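You operate a simulated robot arm through the tools that you are given. There is no shell and no other tool.

You run a simulated robot arm. Do the job below in one go: nothing can be reset, and whatever is moved stays where it is left.

## Task
Match the shade of the card with green paper in the colour viewer.
Fine: switch the viewer on; press KEEP once at the match, then put the card back; the other two cards stay, none of them kept.

It is judged by the outcome, as a careful person would: the job done as asked, and still so three seconds after it is handed in. It fails if anything else is knocked over, pushed out of place, dropped, spilled or broken.

## Robot
A 6-joint arm with a two-finger gripper, fixed in place. Base frame: the origin is at the foot of the arm, x ahead of it, y to its left, z up. Lengths are in cm, angles in rad, forces in N, time in s.
Its first joint turns from -2.897 to 2.897 rad. Payload 2.45 kg.
The tool frame sits at the grasp point between the pads (the TCP): z along the fingers, y along the line on which they close. The tips reach 2 cm beyond it. Largest opening 14 cm; the body of the gripper starts 16.8 cm behind the TCP.
Orientation is that of the tool frame in the base frame, as [roll, pitch, yaw] about the fixed x, y, z axes, in that order (R = Rz(yaw) Ry(pitch) Rx(roll)). With the fingers straight down and closing along the base's y, the tool's x points along the base's -x, its y along +y and its z along -z.

## Interface
- The arm moves only by the tool step_arm. Its argument "deltas" is text: rows parted by semicolons, each of 7 numbers parted by spaces: the shift along the tool's x, y, z in mm, then the turn, a rotation vector about the tool's x, y, z in rad, then the opening, from 0 (shut) to 1 (fully open). In form: tx ty tz ax ay az gripper; .... A call has 1 to 20 rows; each row shifts and turns the commanded pose from where the row before left it, along the tool's axes as they then stand. A row lasts 0.2 s, in which the tool goes at most 5 cm and 0.15 rad; a call with a longer step from one row to the next is refused whole, and so is a gripper value outside its range. A pose out of reach is approached as far as the arm can. The call stops where the force on the tool passes 90 N (or 10 N more than at its start, if that is more) or the arm is blocked; 0.2 s more then pass. The fingers move at their own pace (about 4.5 cm/s each) and stop on an object; they squeeze with about 38 N. The grip force told is the motor's: it shows also when the fingers shut on nothing. Time passes only in rows, and 0.2 s behind the last, so rows that do not move let the fingers close. The reply holds the time, the measured pose of the TCP, the force on the tool along the base axes, the opening and the grip force, in the units named above and with some noise, with the torque about the TCP (base axes, N m) and any sound that the robot's microphone picked up, and new pictures: "pictures" is both (left out), scene, wrist or none.
- Cameras (640 x 400 px; columns grow to the right, rows downward): "scene" is fixed at [4.8, -65, 158.82]; the picture's right is [0.47, -0.88, 0.00], its down [-0.45, -0.24, -0.86] and it looks along [0.76, 0.40, -0.51] (base axes); focal length 351 px, centre (320, 200). "wrist" rides on the gripper at [7.8, 1.1, -20.9] in the tool frame; the picture's right is [-0.14, 0.99, 0.00], its down [-0.92, -0.13, -0.37] and it looks along [-0.37, -0.05, 0.93] (tool axes); focal length 280 px, centre (320, 200). There is no depth. A picture from a camera that has moved, and an enlarged one, comes with that camera's place and axes in the base frame and with its lens.
- zoom(camera, box): a new picture of the part [left, top, right, bottom] of that camera's present view, enlarged. It takes no simulated time.
- finish_job(): hands the job in; it is judged then, once.

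Nothing tells you positions but the pictures and the camera data. Unless the task says otherwise, let go and move clear before handing in.

The tools are called after "Emit:" by a JSON object that holds its "method" and its "body". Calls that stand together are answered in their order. step_arm: Moves the arm, as the interface text tells. Its arguments: {"type":"object","properties":{"deltas":{"type":"string"},"pictures":{"type":"string","enum":["both","scene","wrist","none"]}},"required":["deltas"]} The other tools are called the same way: zoom (camera, box) takes an enlarged picture of a part of a camera's view; finish_job () hands the job in.

At the start:

```text
time: 0.0
eef_pos: [60.67, -18.75, 113.22]
tool_rot: [3.142, -0.001, -3.141]
force: [-0.8, 0.0, -0.6]
ft_torque: [0.03, 0.0, 0.0]
width: 13.98
grasp_force: 0.1
```

scene: 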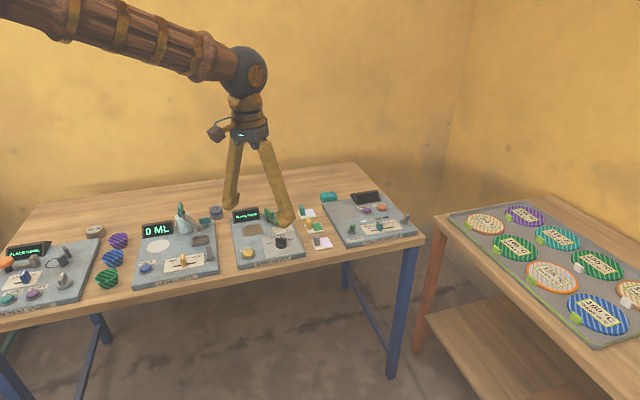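
wrist: 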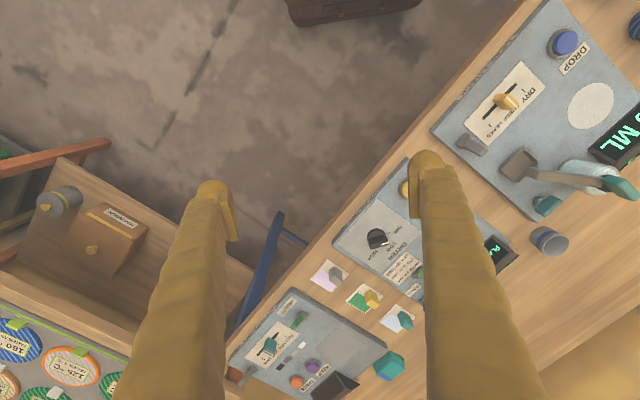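

I see a table with several panels, three small cards near the middle right, and a second table with discs. I'll zoom in to identify the colour viewer and the cards before moving anything.

Emit:
{"method": "zoom", "body": {"camera": "scene", "box": [220, 170, 430, 300]}}

Emit:
{"method": "zoom", "body": {"camera": "wrist", "box": [220, 220, 440, 400]}}

Emit:
{"method": "zoom", "body": {"camera": "scene", "box": [0, 190, 230, 330]}}

Emit:
{"method": "zoom", "body": {"camera": "scene", "box": [430, 190, 640, 360]}}

```text
3.05 times, centred on (325, 235) of scene
camera zoom: at [4.8, -65.0, 158.82], right [0.47, -0.88, 0.0], down [-0.45, -0.24, -0.86], along [0.76, 0.4, -0.51], focal length 1070 px, centre (305, 93)
```

zoom: 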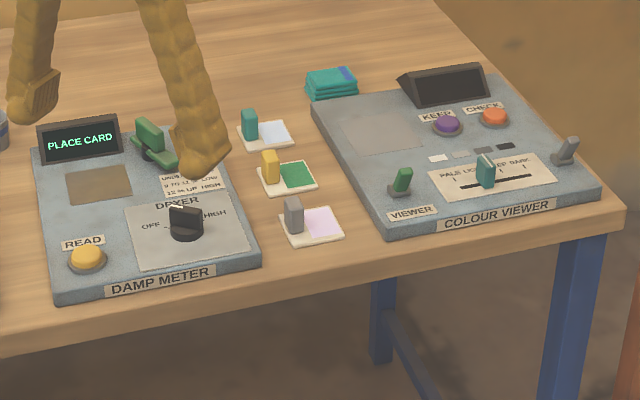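

```text
2.22 times, centred on (330, 310) of wrist
camera zoom: at [52.8, -17.7, 134.14], right [0.14, 0.99, 0.0], down [0.92, -0.13, 0.37], along [0.37, -0.05, -0.93], focal length 623 px, centre (298, -44)
```

zoom: 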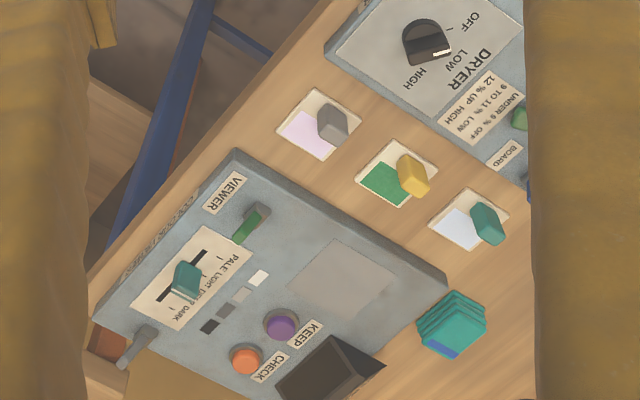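

```text
2.78 times, centred on (115, 260) of scene
camera zoom: at [4.8, -65.0, 158.82], right [0.47, -0.88, 0.0], down [-0.45, -0.24, -0.86], along [0.76, 0.4, -0.51], focal length 977 px, centre (890, 33)
```

zoom: 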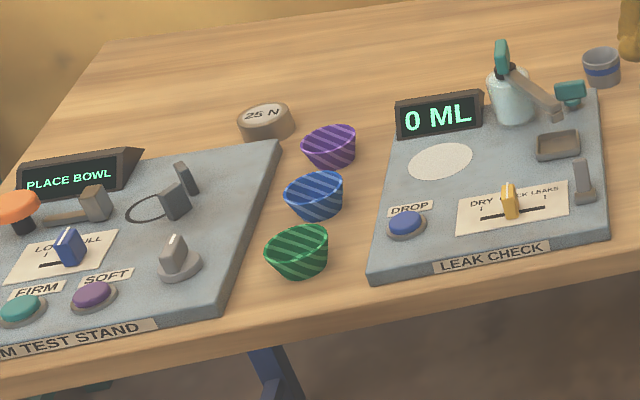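

```text
2.35 times, centred on (535, 275) of scene
camera zoom: at [4.8, -65.0, 158.82], right [0.47, -0.88, 0.0], down [-0.45, -0.24, -0.86], along [0.76, 0.4, -0.51], focal length 826 px, centre (-186, 24)
```

zoom: 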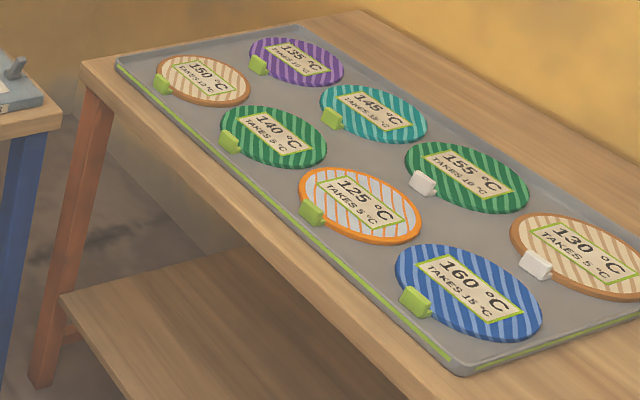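

The colour viewer is at the far right end of the table (KEEP about [113, -28, 87]). The green-paper card has a yellow handle and sits in the middle of the three, near [97, -14, 84]. I'll move closer, staying high, to get a better look.

Emit:
{"method": "step_arm", "body": {"deltas": "-45 -10 0 0 0 0 1; -45 -10 0 0 0 0 1; -45 -10 0 0 0 0 1; -45 -10 0 0 0 0 1; -45 -10 0 0 0 0 1; 0 0 0 0 0 0 1", "pictures": "both"}}

```text
time: 1.4
eef_pos: [83.33, -24.01, 113.05]
tool_rot: [3.14, -0.001, 3.141]
force: [0.9, -1.1, 0.4]
ft_torque: [-0.01, 0.01, 0.02]
width: 14.0
grasp_force: 0.1
camera wrist: at [75.41, -22.95, 133.98], right [0.14, 0.99, 0.0], down [0.92, -0.13, 0.37], along [0.37, -0.05, -0.93], focal length 280 px, centre (320, 200)
```

scene: 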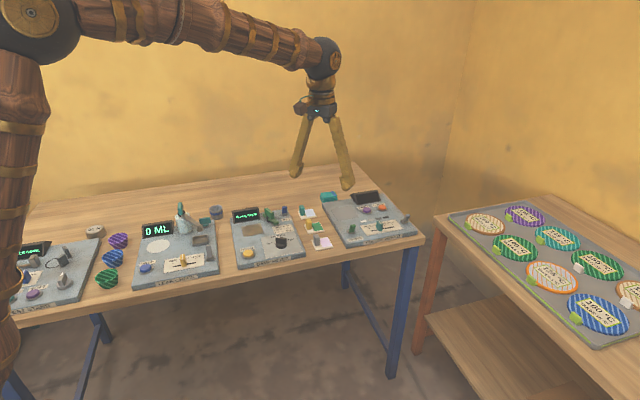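
wrist: 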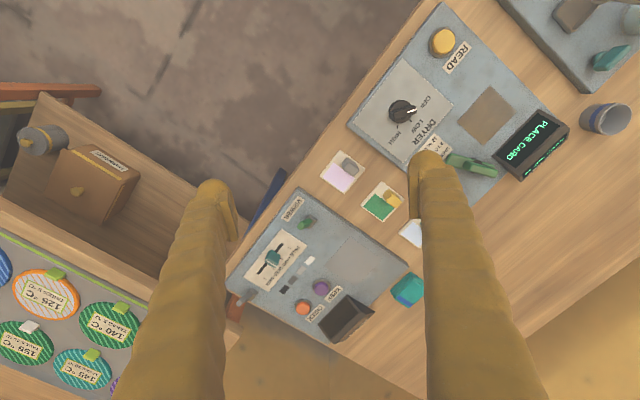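

The viewer and the cards are now nearly centred in the wrist view. I'll zoom in to read the controls.

Emit:
{"method": "zoom", "body": {"camera": "wrist", "box": [220, 180, 420, 350]}}

Emit:
{"method": "zoom", "body": {"camera": "wrist", "box": [310, 140, 430, 250]}}

Emit:
{"method": "zoom", "body": {"camera": "scene", "box": [290, 180, 430, 260]}}

Emit:
{"method": "zoom", "body": {"camera": "wrist", "box": [230, 190, 330, 320]}}

```text
2.35 times, centred on (320, 265) of wrist
camera zoom: at [75.41, -22.95, 133.98], right [0.14, 0.99, 0.0], down [0.92, -0.13, 0.37], along [0.37, -0.05, -0.93], focal length 660 px, centre (320, 47)
```

zoom: 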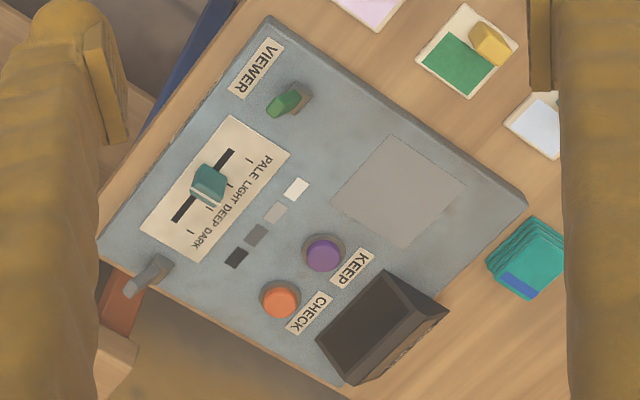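

```text
3.64 times, centred on (370, 195) of wrist
camera zoom: at [75.41, -22.95, 133.98], right [0.14, 0.99, 0.0], down [0.92, -0.13, 0.37], along [0.37, -0.05, -0.93], focal length 1020 px, centre (138, 218)
```

zoom: 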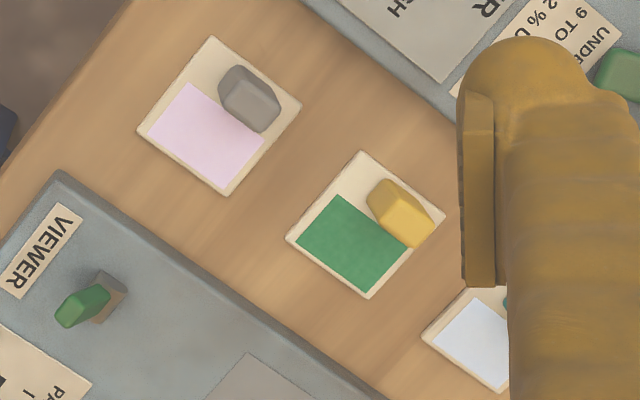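

```text
4.57 times, centred on (360, 220) of scene
camera zoom: at [4.8, -65.0, 158.82], right [0.47, -0.88, 0.0], down [-0.45, -0.24, -0.86], along [0.76, 0.4, -0.51], focal length 1605 px, centre (137, 109)
```

zoom: 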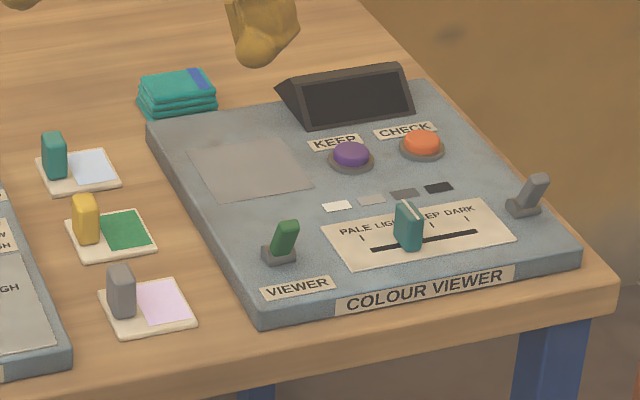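

```text
3.08 times, centred on (280, 255) of wrist
camera zoom: at [75.41, -22.95, 133.98], right [0.14, 0.99, 0.0], down [0.92, -0.13, 0.37], along [0.37, -0.05, -0.93], focal length 863 px, centre (443, 31)
```

zoom: 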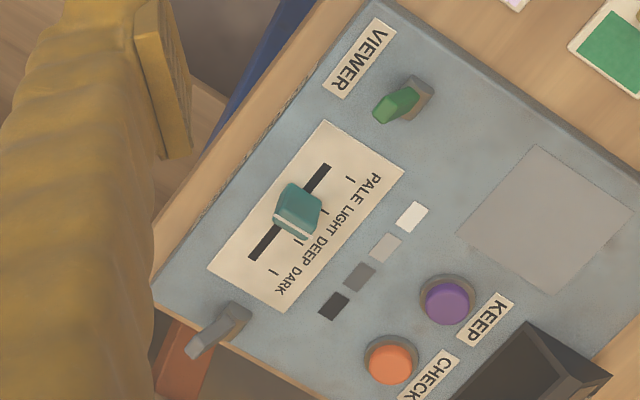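

The viewer has a green VIEWER toggle (leaning toward the table front), a teal PALE/LIGHT/DEEP/DARK slider, a grey card pad, and KEEP and CHECK buttons. The pad and buttons lie beyond straight-down reach, so the tool must tilt. I'll turn it to line up with the table (45°) and tilt it outward along the table.

Emit:
{"method": "step_arm", "body": {"deltas": "0 0 0 0 0 0.131 1; 0 0 0 0 0 0.131 1; 0 0 0 0 0 0.131 1; 0 0 0 0 0 0.131 1; 0 0 0 0 0 0.131 1; 0 0 0 0 0 0.130 1; 0 0 0 0 -0.13 0 1; 0 0 0 0 -0.13 0 1; 0 0 0 0 -0.13 0 1; 0 0 0 0 -0.13 0 1; 0 0 0 0 0 0 1"}}

```text
time: 3.8
eef_pos: [83.08, -23.78, 113.25]
tool_rot: [-3.141, 0.522, 2.355]
force: [0.7, 0.3, -0.4]
ft_torque: [-0.02, -0.02, -0.05]
width: 14.0
grasp_force: 0.1
camera wrist: at [71.74, -10.85, 127.48], right [0.78, 0.62, 0.07], down [0.34, -0.53, 0.78], along [0.52, -0.59, -0.62], focal length 280 px, centre (320, 200)
```

scene: 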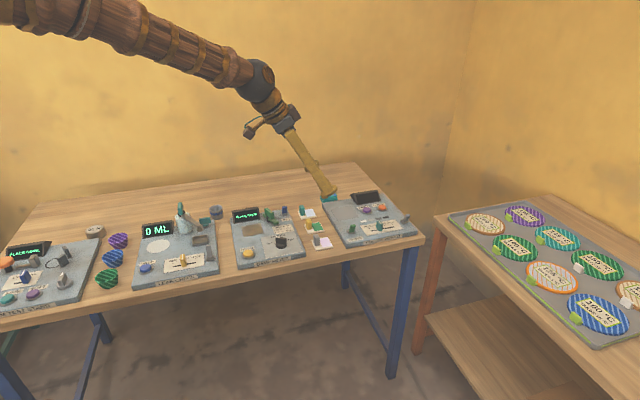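
wrist: 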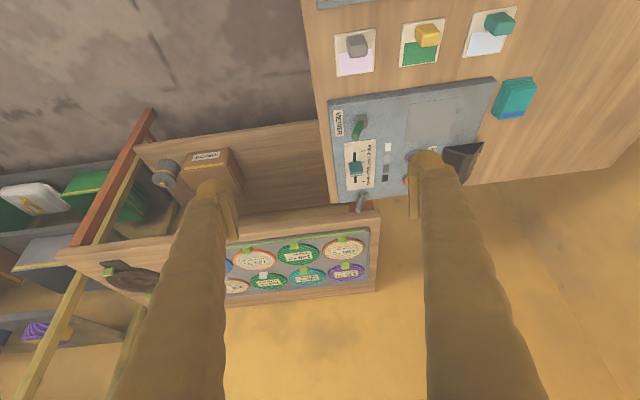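

The tool is now lined up with the table, and the cards and viewer show square in the wrist view. I'll zoom in on the cards, the lever and the slider for detail.

Emit:
{"method": "zoom", "body": {"camera": "wrist", "box": [320, 0, 530, 80]}}

Emit:
{"method": "zoom", "body": {"camera": "wrist", "box": [320, 70, 490, 220]}}

Emit:
{"method": "zoom", "body": {"camera": "scene", "box": [320, 180, 430, 260]}}

Emit:
{"method": "zoom", "body": {"camera": "scene", "box": [285, 195, 355, 255]}}

```text
3.05 times, centred on (425, 40) of wrist
camera zoom: at [71.74, -10.85, 127.48], right [0.78, 0.62, 0.07], down [0.34, -0.53, 0.78], along [0.52, -0.59, -0.62], focal length 854 px, centre (0, 688)
```

zoom: 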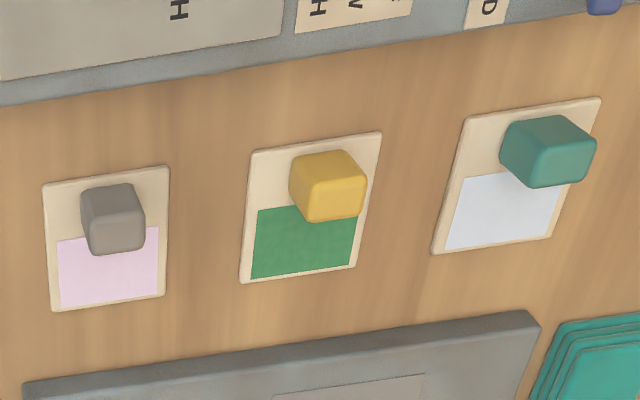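

```text
2.67 times, centred on (405, 145) of wrist
camera zoom: at [71.74, -10.85, 127.48], right [0.78, 0.62, 0.07], down [0.34, -0.53, 0.78], along [0.52, -0.59, -0.62], focal length 748 px, centre (93, 347)
```

zoom: 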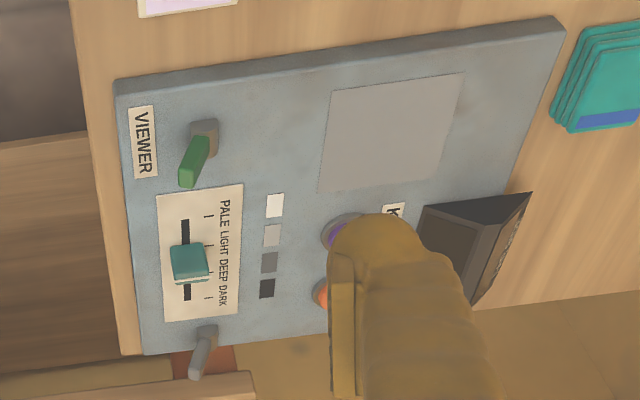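

```text
5.00 times, centred on (375, 220) of scene
camera zoom: at [4.8, -65.0, 158.82], right [0.47, -0.88, 0.0], down [-0.45, -0.24, -0.86], along [0.76, 0.4, -0.51], focal length 1755 px, centre (45, 100)
```

zoom: 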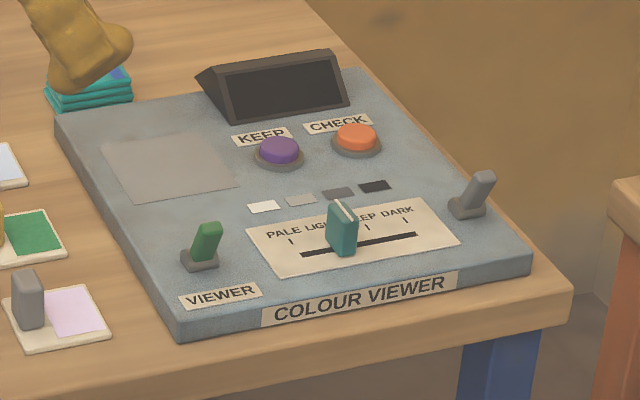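

```text
6.67 times, centred on (320, 225) of scene
camera zoom: at [4.8, -65.0, 158.82], right [0.47, -0.88, 0.0], down [-0.45, -0.24, -0.86], along [0.76, 0.4, -0.51], focal length 2340 px, centre (320, 33)
```

zoom: 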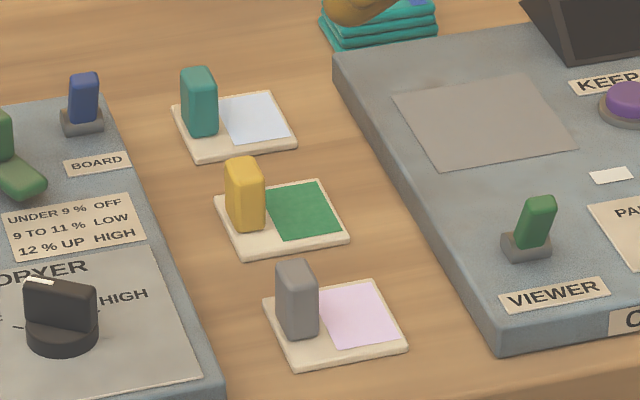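

The pegs are about 1.5 × 2.4 × 4 cm, aligned with the card edges. The VIEWER lever leans toward the table front and the slider looks set at LIGHT. I'll shut the fingers and move above the front side of the green VIEWER lever.

Emit:
{"method": "step_arm", "body": {"deltas": "-12.3 4 45.3 0 0 0 0; -12.3 4 45.3 0 0 0 0; -12.3 4 45.3 0 0 0 0; -12.3 4 45.3 0 0 0 0; 0 0 0 0 0 0 0; 0 0 0 0 0 0 0; 0 0 0 0 0 0 0; 0 0 0 0 0 0 0; 0 0 0 0 0 0 0"}}

```text
time: 5.8
eef_pos: [93.63, -32.09, 100.01]
tool_rot: [3.141, 0.519, 2.357]
force: [0.3, -0.3, -0.3]
ft_torque: [0.01, 0.0, 0.0]
width: 0.0
grasp_force: 29.7
camera wrist: at [82.27, -19.27, 114.18], right [0.78, 0.62, 0.07], down [0.35, -0.53, 0.78], along [0.51, -0.59, -0.63], focal length 280 px, centre (320, 200)
```

scene: 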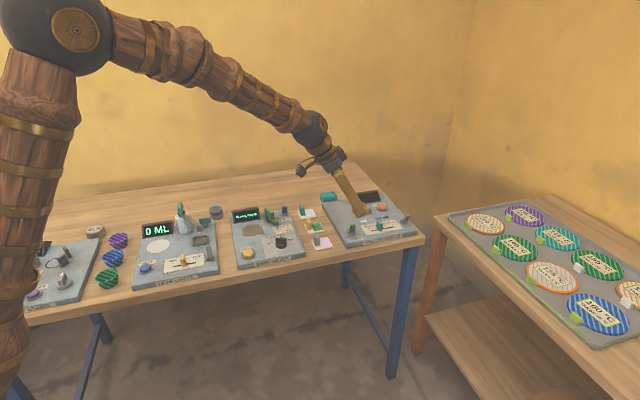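
wrist: 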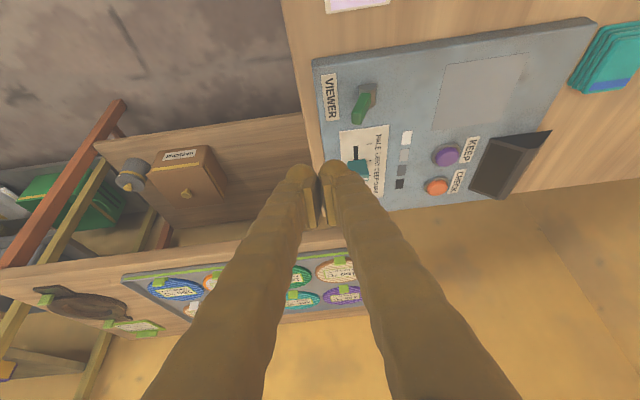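

The arm reached the pose above the lever's front. I'll zoom in to refine the lever's position before coming down.

Emit:
{"method": "zoom", "body": {"camera": "wrist", "box": [310, 60, 430, 200]}}

Emit:
{"method": "zoom", "body": {"camera": "scene", "box": [330, 180, 420, 250]}}

```text
2.86 times, centred on (370, 130) of wrist
camera zoom: at [82.27, -19.27, 114.18], right [0.78, 0.62, 0.07], down [0.35, -0.53, 0.78], along [0.51, -0.59, -0.63], focal length 801 px, centre (177, 400)
```

zoom: 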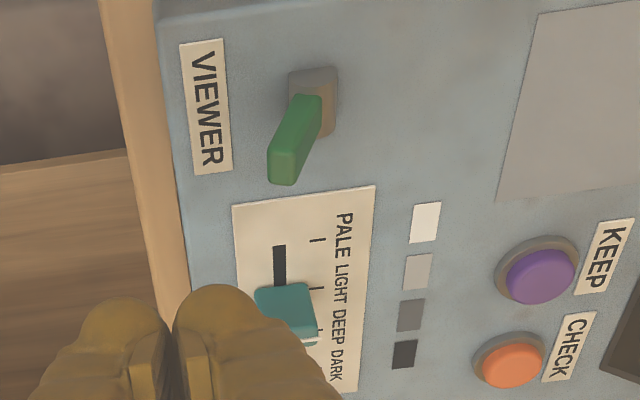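

```text
5.71 times, centred on (375, 215) of scene
camera zoom: at [4.8, -65.0, 158.82], right [0.47, -0.88, 0.0], down [-0.45, -0.24, -0.86], along [0.76, 0.4, -0.51], focal length 2006 px, centre (6, 114)
```

zoom: 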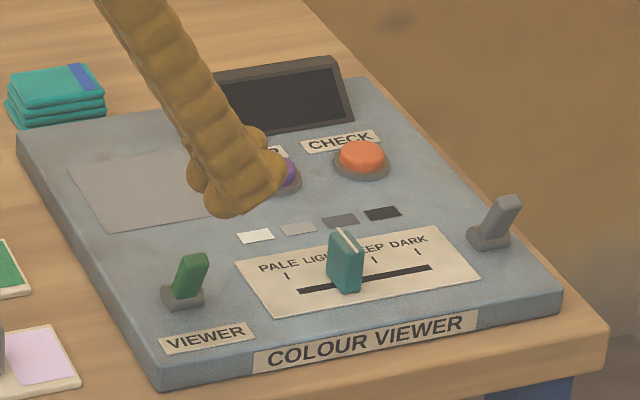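

The lever base is at about e1=89, e2=49.5 (table axes), with its tip near z=90.8 leaning toward the front. I'll lower the shut fingers in front of it and push gently toward the back of the table.

Emit:
{"method": "step_arm", "body": {"deltas": "23.4 0 40.8 0 0 0 0; 23.4 0 40.8 0 0 0 0; 0 0 0 0 0 0 0"}}

```text
time: 6.6
eef_pos: [93.53, -32.07, 90.6]
tool_rot: [3.141, 0.52, 2.356]
force: [0.1, -0.2, -0.4]
ft_torque: [0.02, -0.01, 0.0]
width: 0.01
grasp_force: 29.6
camera wrist: at [82.16, -19.18, 104.87], right [0.78, 0.62, 0.07], down [0.34, -0.53, 0.78], along [0.51, -0.59, -0.63], focal length 280 px, centre (320, 200)
```

scene: 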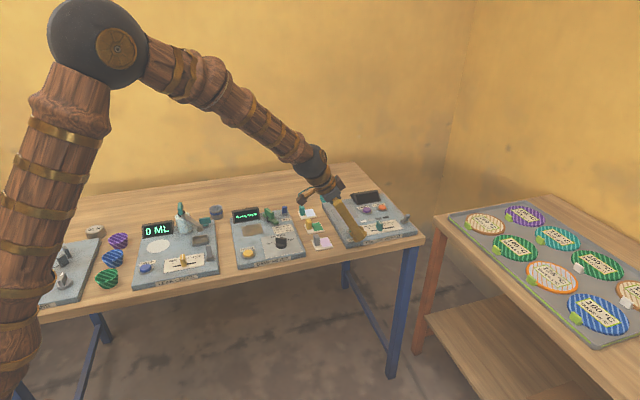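
wrist: 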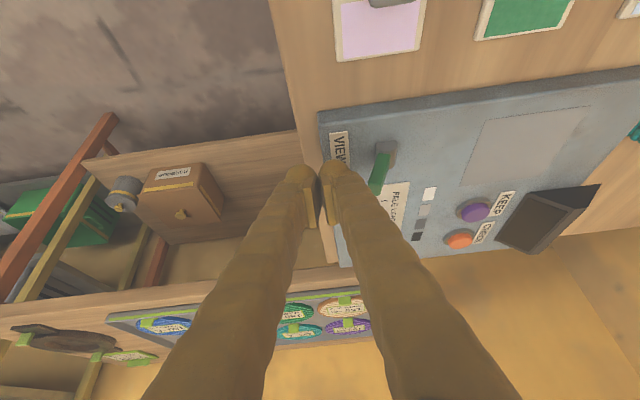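

Emit:
{"method": "zoom", "body": {"camera": "wrist", "box": [280, 110, 430, 250]}}

Emit:
{"method": "zoom", "body": {"camera": "scene", "box": [325, 180, 425, 255]}}

```text
2.86 times, centred on (355, 180) of wrist
camera zoom: at [82.16, -19.18, 104.87], right [0.78, 0.62, 0.07], down [0.34, -0.53, 0.78], along [0.51, -0.59, -0.63], focal length 801 px, centre (220, 257)
```

zoom: 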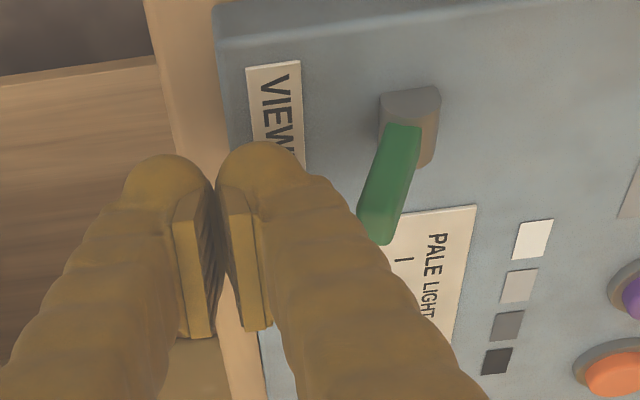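

```text
5.33 times, centred on (375, 218) of scene
camera zoom: at [4.8, -65.0, 158.82], right [0.47, -0.88, 0.0], down [-0.45, -0.24, -0.86], along [0.76, 0.4, -0.51], focal length 1872 px, centre (27, 107)
```

zoom: 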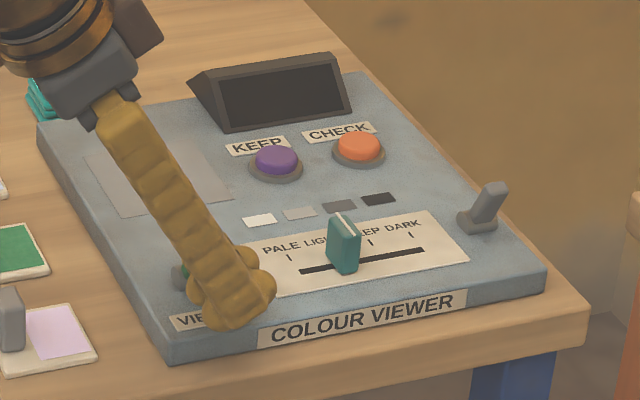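

The fingers are in front of the lever with clear space behind it. I'll push toward the back in small steps.

Emit:
{"method": "step_arm", "body": {"deltas": "0 10 0 0 0 0 0; 0 10 0 0 0 0 0; 0 10 0 0 0 0 0; 0 10 0 0 0 0 0; 0 8 0 0 0 0 0; 0 0 0 0 0 0 0"}}

```text
time: 8.1
eef_pos: [96.55, -29.21, 90.42]
tool_rot: [-3.135, 0.519, 2.356]
force: [-21.1, -5.0, 11.5]
ft_torque: [0.15, 0.11, 0.38]
width: 0.01
grasp_force: 29.1
heard: click
stopped in row 6: the force on the tool passed its limit at 93 N (the readings are from after the stop); the commanded pose is now the measured one
camera wrist: at [85.27, -16.1, 104.8], right [0.79, 0.61, 0.06], down [0.35, -0.53, 0.78], along [0.51, -0.59, -0.63], focal length 280 px, centre (320, 200)
```

scene: 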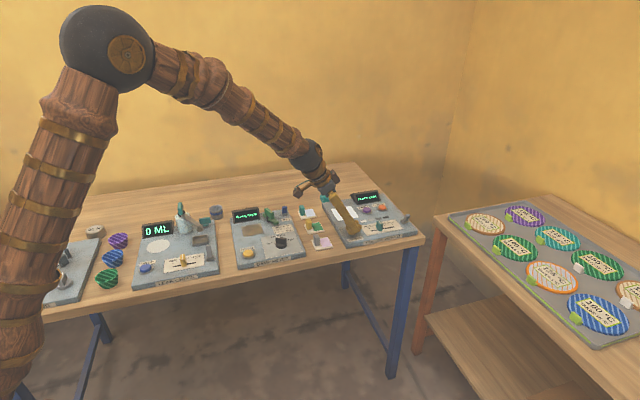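
wrist: 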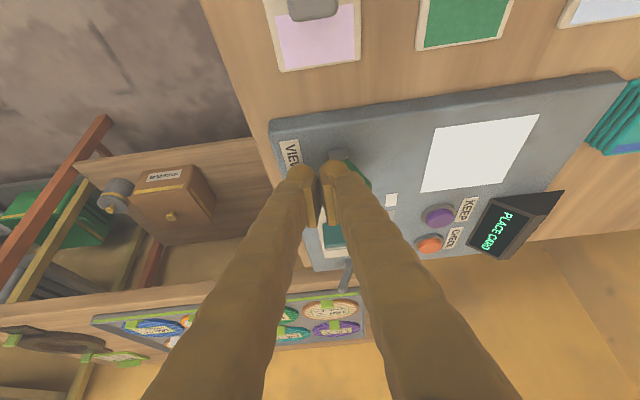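

The viewer is on: the pad is lit and the display reads PLACE CARD. I'll back off the lever and rise clear, then check that nothing shifted.

Emit:
{"method": "step_arm", "body": {"deltas": "0 -10 0 0 0 0 0; 0 -10 0 0 0 0 0; -24.8 0 -43.4 0 0 0 0; -24.8 0 -43.4 0 0 0 0; 0 0 0 0 0 0 0.3"}}

Emit:
{"method": "zoom", "body": {"camera": "scene", "box": [325, 180, 425, 255]}}

Emit:
{"method": "zoom", "body": {"camera": "wrist", "box": [300, 0, 600, 200]}}

```text
time: 9.3
eef_pos: [95.31, -30.21, 100.4]
tool_rot: [-3.136, 0.517, 2.355]
force: [0.1, 0.0, -0.7]
ft_torque: [0.03, 0.0, 0.05]
width: 3.39
grasp_force: 0.1
camera wrist: at [84.03, -17.28, 114.74], right [0.79, 0.61, 0.06], down [0.35, -0.53, 0.78], along [0.51, -0.59, -0.63], focal length 280 px, centre (320, 200)
```

scene: 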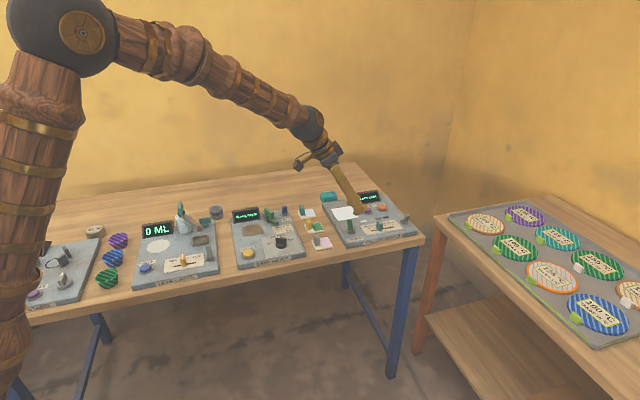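
wrist: 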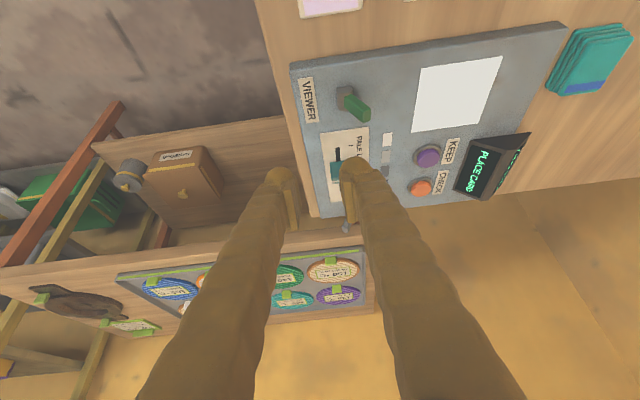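

```text
5.33 times, centred on (375, 218) of scene
camera zoom: at [4.8, -65.0, 158.82], right [0.47, -0.88, 0.0], down [-0.45, -0.24, -0.86], along [0.76, 0.4, -0.51], focal length 1872 px, centre (27, 107)
```

zoom: 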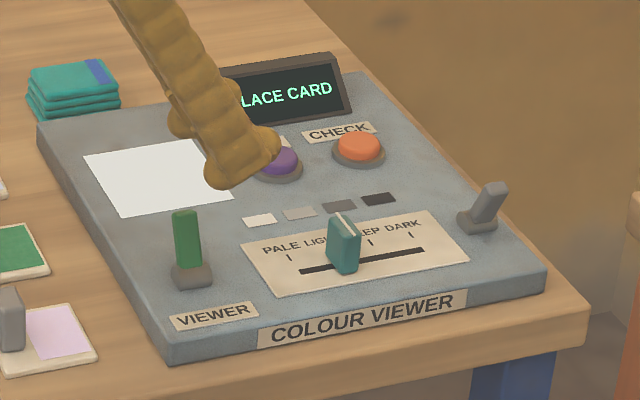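

```text
2.00 times, centred on (450, 100) of wrist
camera zoom: at [84.03, -17.28, 114.74], right [0.79, 0.61, 0.06], down [0.35, -0.53, 0.78], along [0.51, -0.59, -0.63], focal length 561 px, centre (60, 400)
```

zoom: 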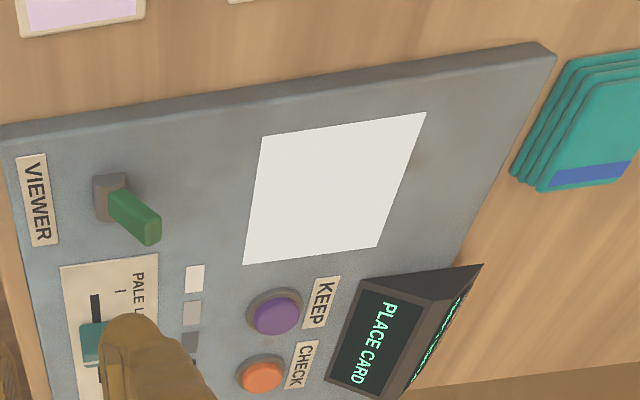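

The viewer is on and its panel hasn't moved. The yellow-handled green card is centred near e1=78.7, e2=58.7, with its peg at e1≈76.7. I'll tilt a little more and move above the peg with a modest opening, to stay clear of the neighbouring pegs.

Emit:
{"method": "step_arm", "body": {"deltas": "0 0 0 0 -0.13 0 0.36; 24.05 31.7 -18.2 0 0 0 0.36; 24.05 31.7 -18.2 0 0 0 0.36; 24.05 31.7 -18.2 0 0 0 0.36; 24.05 31.7 -18.2 0 0 0 0.36; 0 0 0 0 0 0 0.36"}}

Emit:
{"method": "zoom", "body": {"camera": "wrist", "box": [220, 60, 440, 220]}}

Emit:
{"method": "zoom", "body": {"camera": "scene", "box": [270, 170, 370, 260]}}

```text
time: 10.7
eef_pos: [95.67, -13.06, 100.43]
tool_rot: [-3.135, 0.648, 2.357]
force: [0.4, 0.3, 0.7]
ft_torque: [0.02, -0.01, -0.04]
width: 5.05
grasp_force: 0.2
camera wrist: at [83.21, 1.18, 112.28], right [0.78, 0.62, 0.08], down [0.27, -0.45, 0.85], along [0.56, -0.64, -0.52], focal length 280 px, centre (320, 200)
```

scene: 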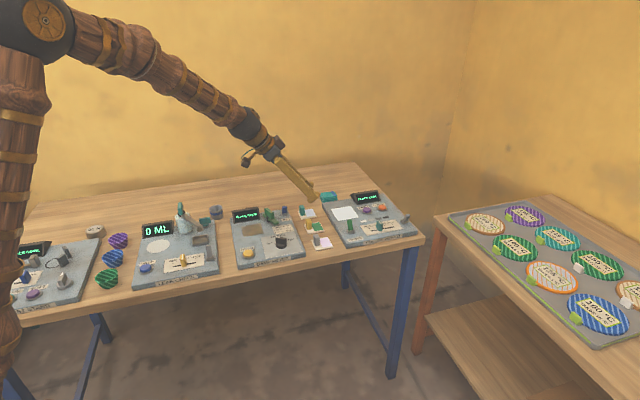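
wrist: 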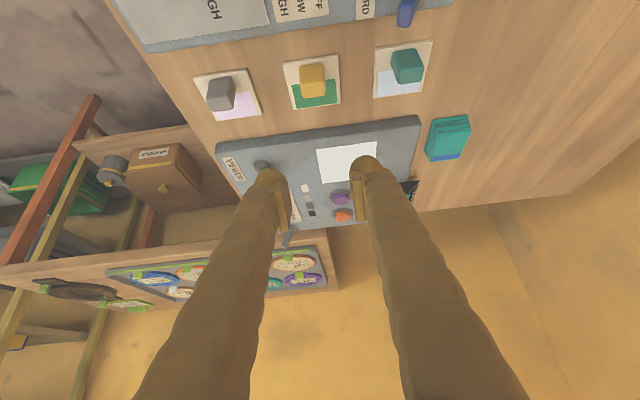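

```text
2.50 times, centred on (330, 140) of wrist
camera zoom: at [83.21, 1.18, 112.28], right [0.78, 0.62, 0.08], down [0.27, -0.45, 0.85], along [0.56, -0.64, -0.52], focal length 701 px, centre (295, 350)
```

zoom: 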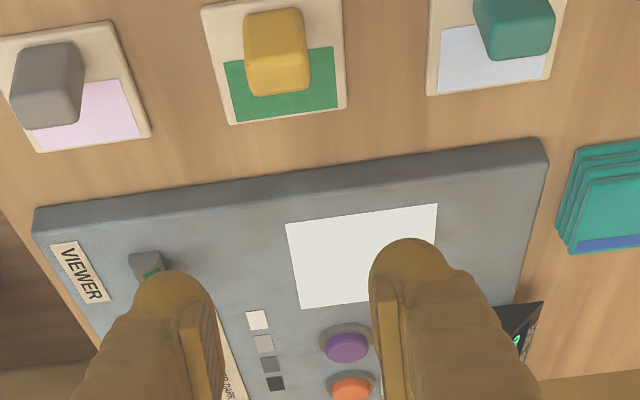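

```text
4.44 times, centred on (320, 215) of scene
camera zoom: at [4.8, -65.0, 158.82], right [0.47, -0.88, 0.0], down [-0.45, -0.24, -0.86], along [0.76, 0.4, -0.51], focal length 1560 px, centre (320, 133)
```

zoom: 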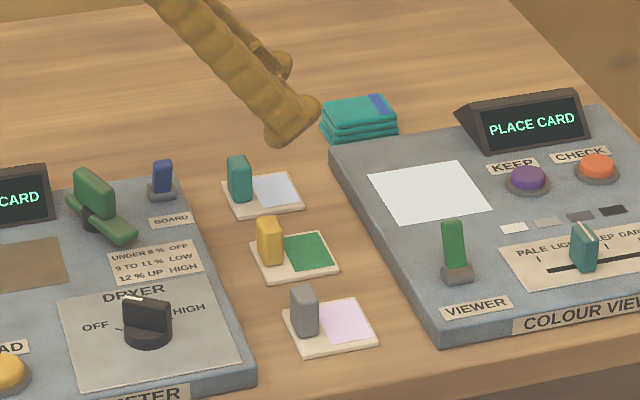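

The TCP is above the peg within a few millimetres (peg centre e1≈76.65, e2≈58.75). I'll come partway down and check the alignment.

Emit:
{"method": "step_arm", "body": {"deltas": "26.8 1.1 34.2 -0.0066 0 0 0.36; 26.8 1.1 34.2 0 0 0 0.36; 0 0 0 0 0 0 0.36"}}

Emit:
{"method": "zoom", "body": {"camera": "wrist", "box": [220, 60, 440, 220]}}

Emit:
{"method": "zoom", "body": {"camera": "scene", "box": [280, 180, 360, 250]}}

```text
time: 11.5
eef_pos: [95.76, -12.95, 91.46]
tool_rot: [3.14, 0.648, 2.355]
force: [-0.1, 0.2, 0.4]
ft_torque: [-0.02, -0.01, 0.01]
width: 5.02
grasp_force: 0.1
camera wrist: at [83.22, 1.22, 103.5], right [0.78, 0.62, 0.08], down [0.27, -0.45, 0.85], along [0.57, -0.64, -0.52], focal length 280 px, centre (320, 200)
```

scene: 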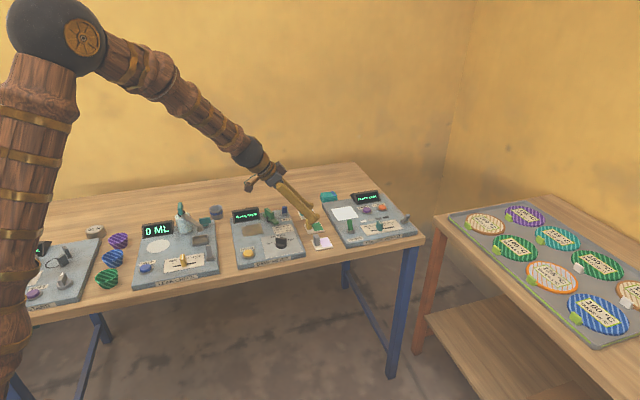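
wrist: 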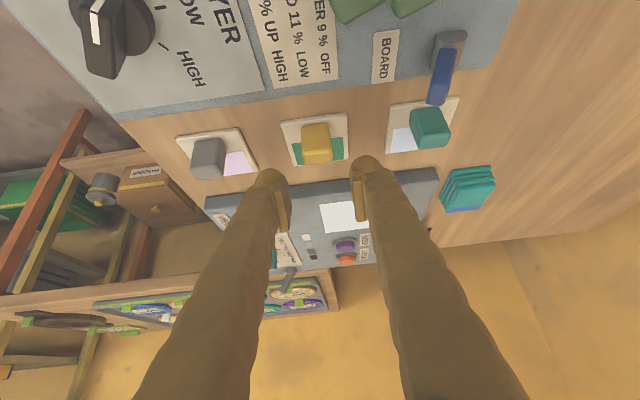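

```text
2.50 times, centred on (330, 140) of wrist
camera zoom: at [83.22, 1.22, 103.5], right [0.78, 0.62, 0.08], down [0.27, -0.45, 0.85], along [0.57, -0.64, -0.52], focal length 701 px, centre (295, 350)
```

zoom: 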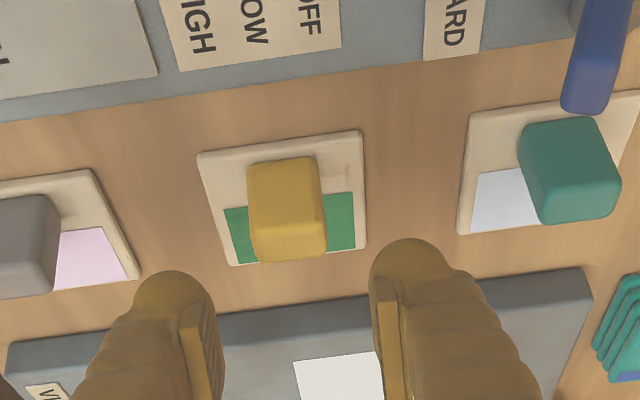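

```text
5.71 times, centred on (320, 215) of scene
camera zoom: at [4.8, -65.0, 158.82], right [0.47, -0.88, 0.0], down [-0.45, -0.24, -0.86], along [0.76, 0.4, -0.51], focal length 2006 px, centre (320, 114)
```

zoom: 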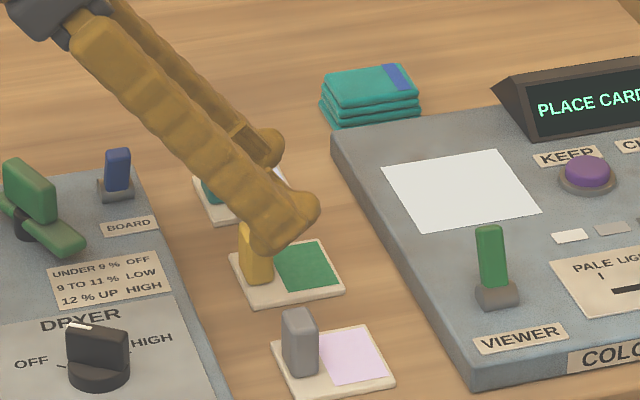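

The alignment is good, with the peg midway between the pads. I'll go down the last 4 cm and check for contact before closing.

Emit:
{"method": "step_arm", "body": {"deltas": "13.6 1 15.2 0 0 0 0.36; 13.5 1 15.2 0 0 0 0.36; 0 0 0 0 0 0 0.36"}}

Emit:
{"method": "zoom", "body": {"camera": "wrist", "box": [220, 100, 440, 260]}}

Emit:
{"method": "zoom", "body": {"camera": "scene", "box": [280, 190, 350, 250]}}

```text
time: 12.3
eef_pos: [95.6, -12.21, 87.53]
tool_rot: [-3.141, 0.646, 2.356]
force: [-0.7, 0.5, -0.4]
ft_torque: [0.02, 0.0, 0.01]
width: 5.05
grasp_force: 0.1
camera wrist: at [83.1, 1.73, 99.38], right [0.78, 0.62, 0.08], down [0.27, -0.45, 0.85], along [0.57, -0.64, -0.52], focal length 280 px, centre (320, 200)
```

scene: 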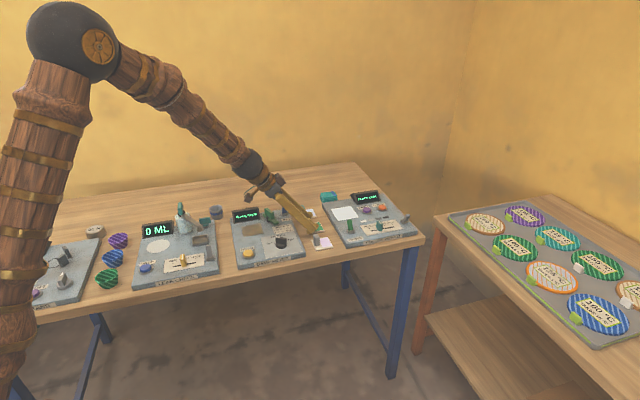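
wrist: 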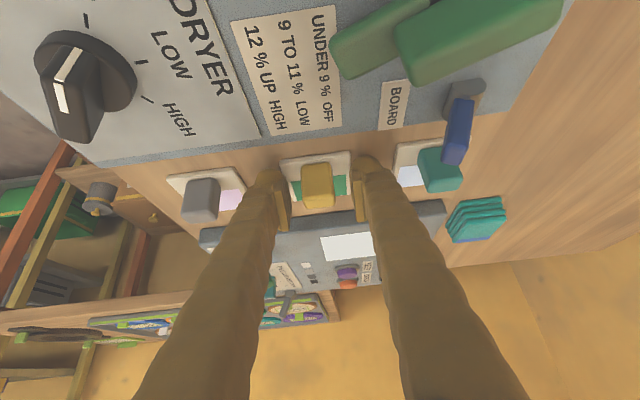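

```text
2.50 times, centred on (330, 180) of wrist
camera zoom: at [83.1, 1.73, 99.38], right [0.78, 0.62, 0.08], down [0.27, -0.45, 0.85], along [0.57, -0.64, -0.52], focal length 701 px, centre (295, 250)
```

zoom: 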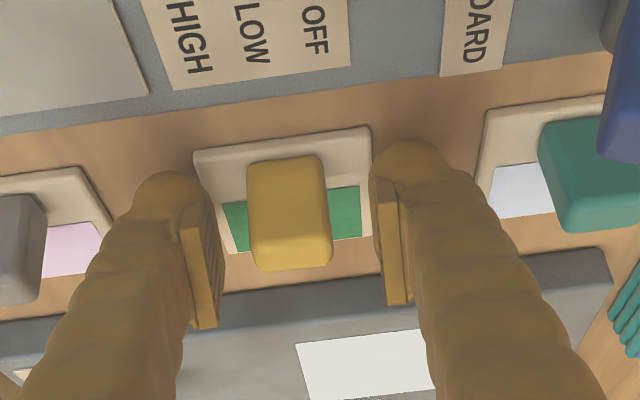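

```text
6.67 times, centred on (315, 220) of scene
camera zoom: at [4.8, -65.0, 158.82], right [0.47, -0.88, 0.0], down [-0.45, -0.24, -0.86], along [0.76, 0.4, -0.51], focal length 2340 px, centre (353, 67)
```

zoom: 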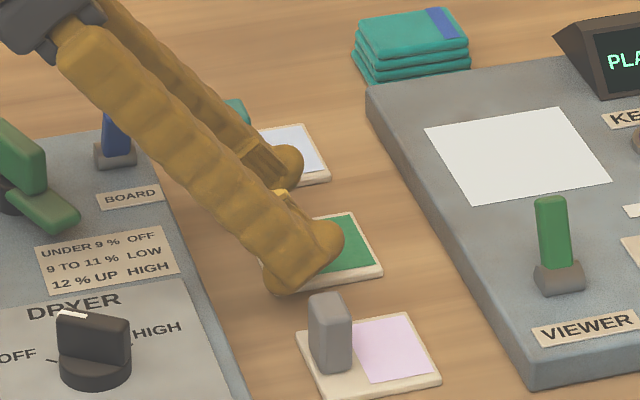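

There's no contact and the peg is nearly centred between the pads. I'll nudge slightly and close.

Emit:
{"method": "step_arm", "body": {"deltas": "-1.6 -1.5 1.2 0 0 0 0.36; 0 0 0 0 0 0 0.2; 0 0 0 0 0 0 0.1; 0 0 0 0 0 0 0.0; 0 0 0 0 0 0 0; 0 0 0 0 0 0 0"}}

Emit:
{"method": "zoom", "body": {"camera": "wrist", "box": [220, 100, 440, 260]}}

```text
time: 13.7
eef_pos: [95.72, -12.6, 87.61]
tool_rot: [-3.139, 0.647, 2.357]
force: [0.4, 0.2, -0.6]
ft_torque: [0.0, -0.03, 0.0]
width: 2.42
grasp_force: 38.2
camera wrist: at [83.11, 1.49, 99.42], right [0.78, 0.62, 0.08], down [0.27, -0.45, 0.85], along [0.57, -0.64, -0.52], focal length 280 px, centre (320, 200)
```

scene: 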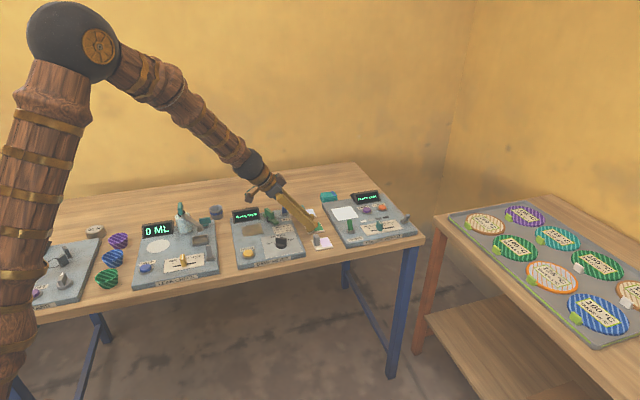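
wrist: 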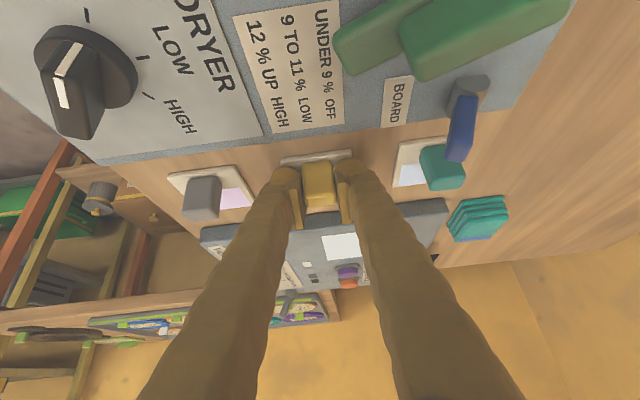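

```text
2.50 times, centred on (330, 180) of wrist
camera zoom: at [83.11, 1.49, 99.42], right [0.78, 0.62, 0.08], down [0.27, -0.45, 0.85], along [0.57, -0.64, -0.52], focal length 701 px, centre (295, 250)
```

zoom: 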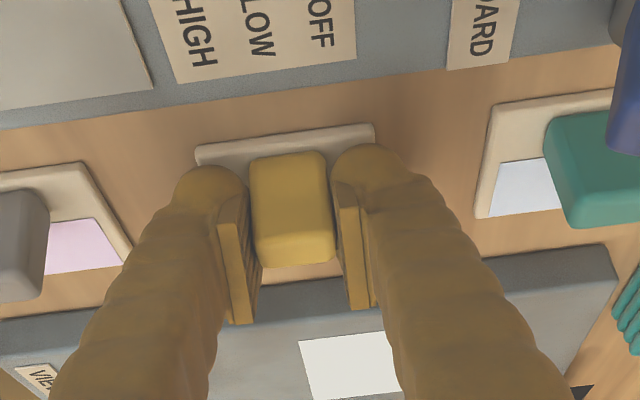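

The peg is gripped at 2.42 cm. I've noted the grasp pose for putting it back: TCP (95.72, -12.6, 87.61). Now I'll lift and check the card is coming along.

Emit:
{"method": "step_arm", "body": {"deltas": "-12 0 -16 0 0 0 0; -18 0 -23.9 0 0 0 0; -18.3 0 -23.9 0 0 0 0; 0 0 0 0 0 0 0"}}

Emit:
{"method": "zoom", "body": {"camera": "scene", "box": [270, 170, 370, 250]}}

Emit:
{"method": "zoom", "body": {"camera": "wrist", "box": [220, 60, 440, 260]}}

```text
time: 14.7
eef_pos: [95.65, -12.47, 95.72]
tool_rot: [-3.141, 0.648, 2.356]
force: [-0.4, -0.2, -0.4]
ft_torque: [-0.03, 0.01, -0.01]
width: 0.01
grasp_force: 29.5
camera wrist: at [83.11, 1.64, 107.61], right [0.78, 0.62, 0.08], down [0.27, -0.45, 0.85], along [0.57, -0.64, -0.52], focal length 280 px, centre (320, 200)
```

scene: 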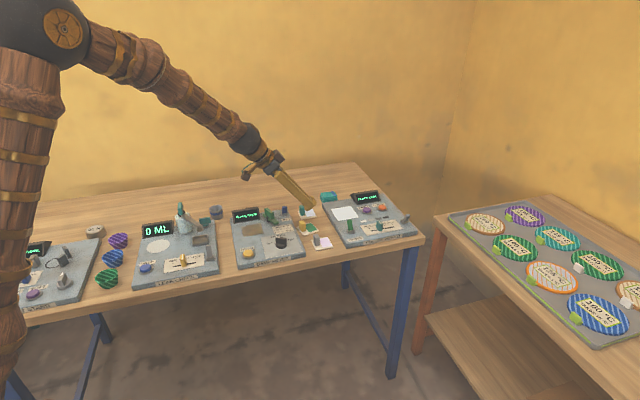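
wrist: 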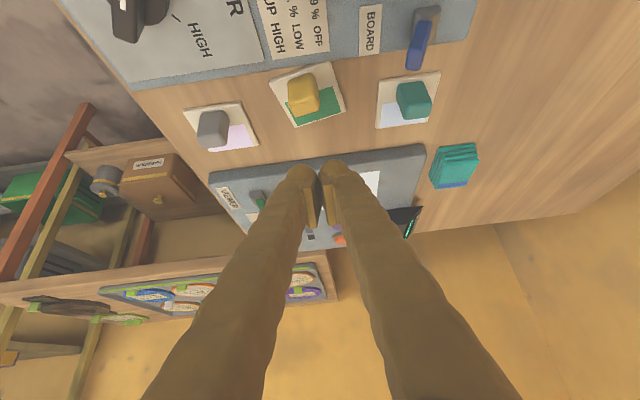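

```text
5.00 times, centred on (320, 210) of scene
camera zoom: at [4.8, -65.0, 158.82], right [0.47, -0.88, 0.0], down [-0.45, -0.24, -0.86], along [0.76, 0.4, -0.51], focal length 1755 px, centre (320, 150)
```

zoom: 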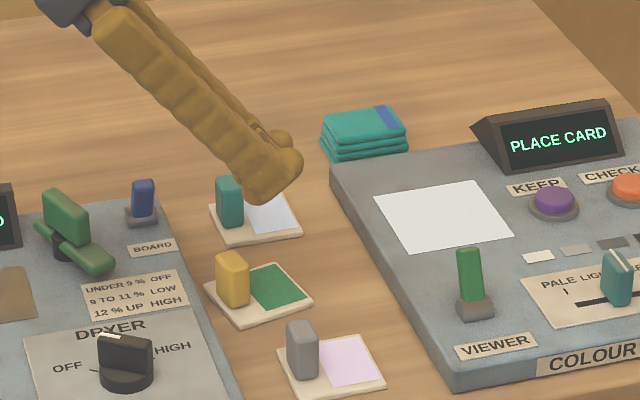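

```text
2.00 times, centred on (330, 160) of wrist
camera zoom: at [83.11, 1.64, 107.61], right [0.78, 0.62, 0.08], down [0.27, -0.45, 0.85], along [0.57, -0.64, -0.52], focal length 561 px, centre (300, 280)
```

zoom: 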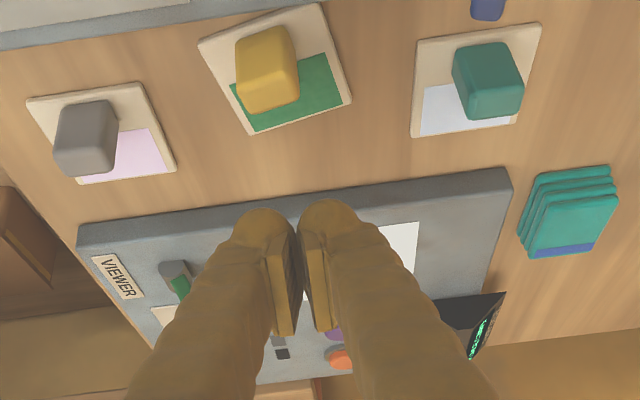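

The grip slipped. The card is still flat on the table, but it has moved about 2.4 cm toward the damp meter and turned roughly 10°; nothing else was touched. Before regrasping I'll test how little tilt can still reach the pad, because a more upright, deeper grip should hold better.

Emit:
{"method": "step_arm", "body": {"deltas": "0 0 0 0 0.148 0 0; 0 0 0 0 0.148 0 0; -38.7 11.7 23.8 0 0 0 0; -38.7 11.7 23.8 0 0 0 0; -38.7 11.7 23.8 0 0 0 0; 0 0 0 0 0 0 0; 0 0 0 0 0 0 0"}}

Emit:
{"method": "zoom", "body": {"camera": "scene", "box": [270, 170, 370, 250]}}

```text
time: 16.3
eef_pos: [107.8, -19.49, 93.0]
tool_rot: [-3.141, 0.351, 2.356]
force: [-0.1, 1.0, 0.3]
ft_torque: [0.0, -0.02, 0.03]
width: 0.0
grasp_force: 29.6
camera wrist: at [98.27, -8.51, 109.88], right [0.79, 0.61, 0.05], down [0.43, -0.61, 0.66], along [0.43, -0.5, -0.75], focal length 280 px, centre (320, 200)
```

scene: 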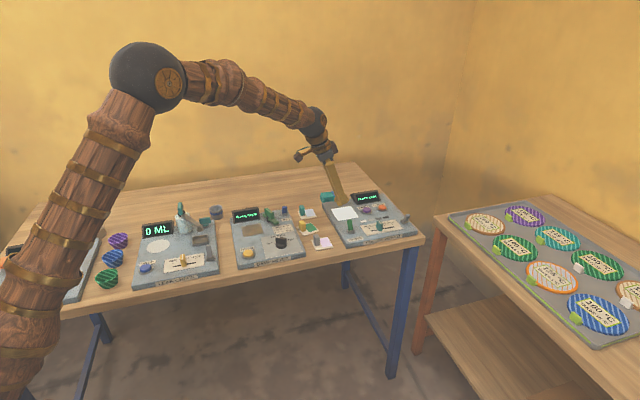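
wrist: 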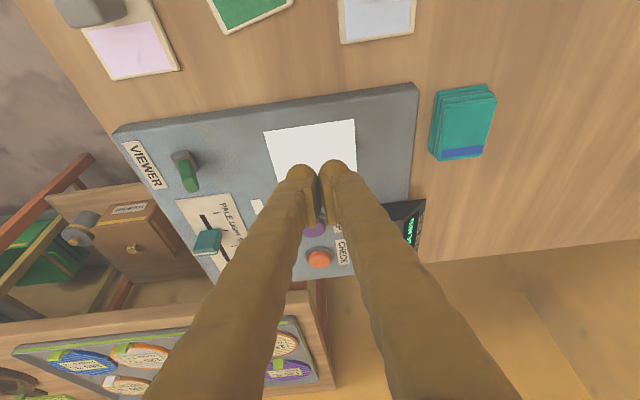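

```text
5.00 times, centred on (320, 210) of scene
camera zoom: at [4.8, -65.0, 158.82], right [0.47, -0.88, 0.0], down [-0.45, -0.24, -0.86], along [0.76, 0.4, -0.51], focal length 1755 px, centre (320, 150)
```

zoom: 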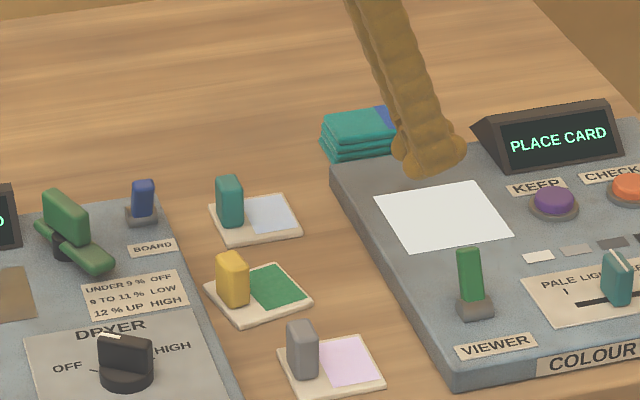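

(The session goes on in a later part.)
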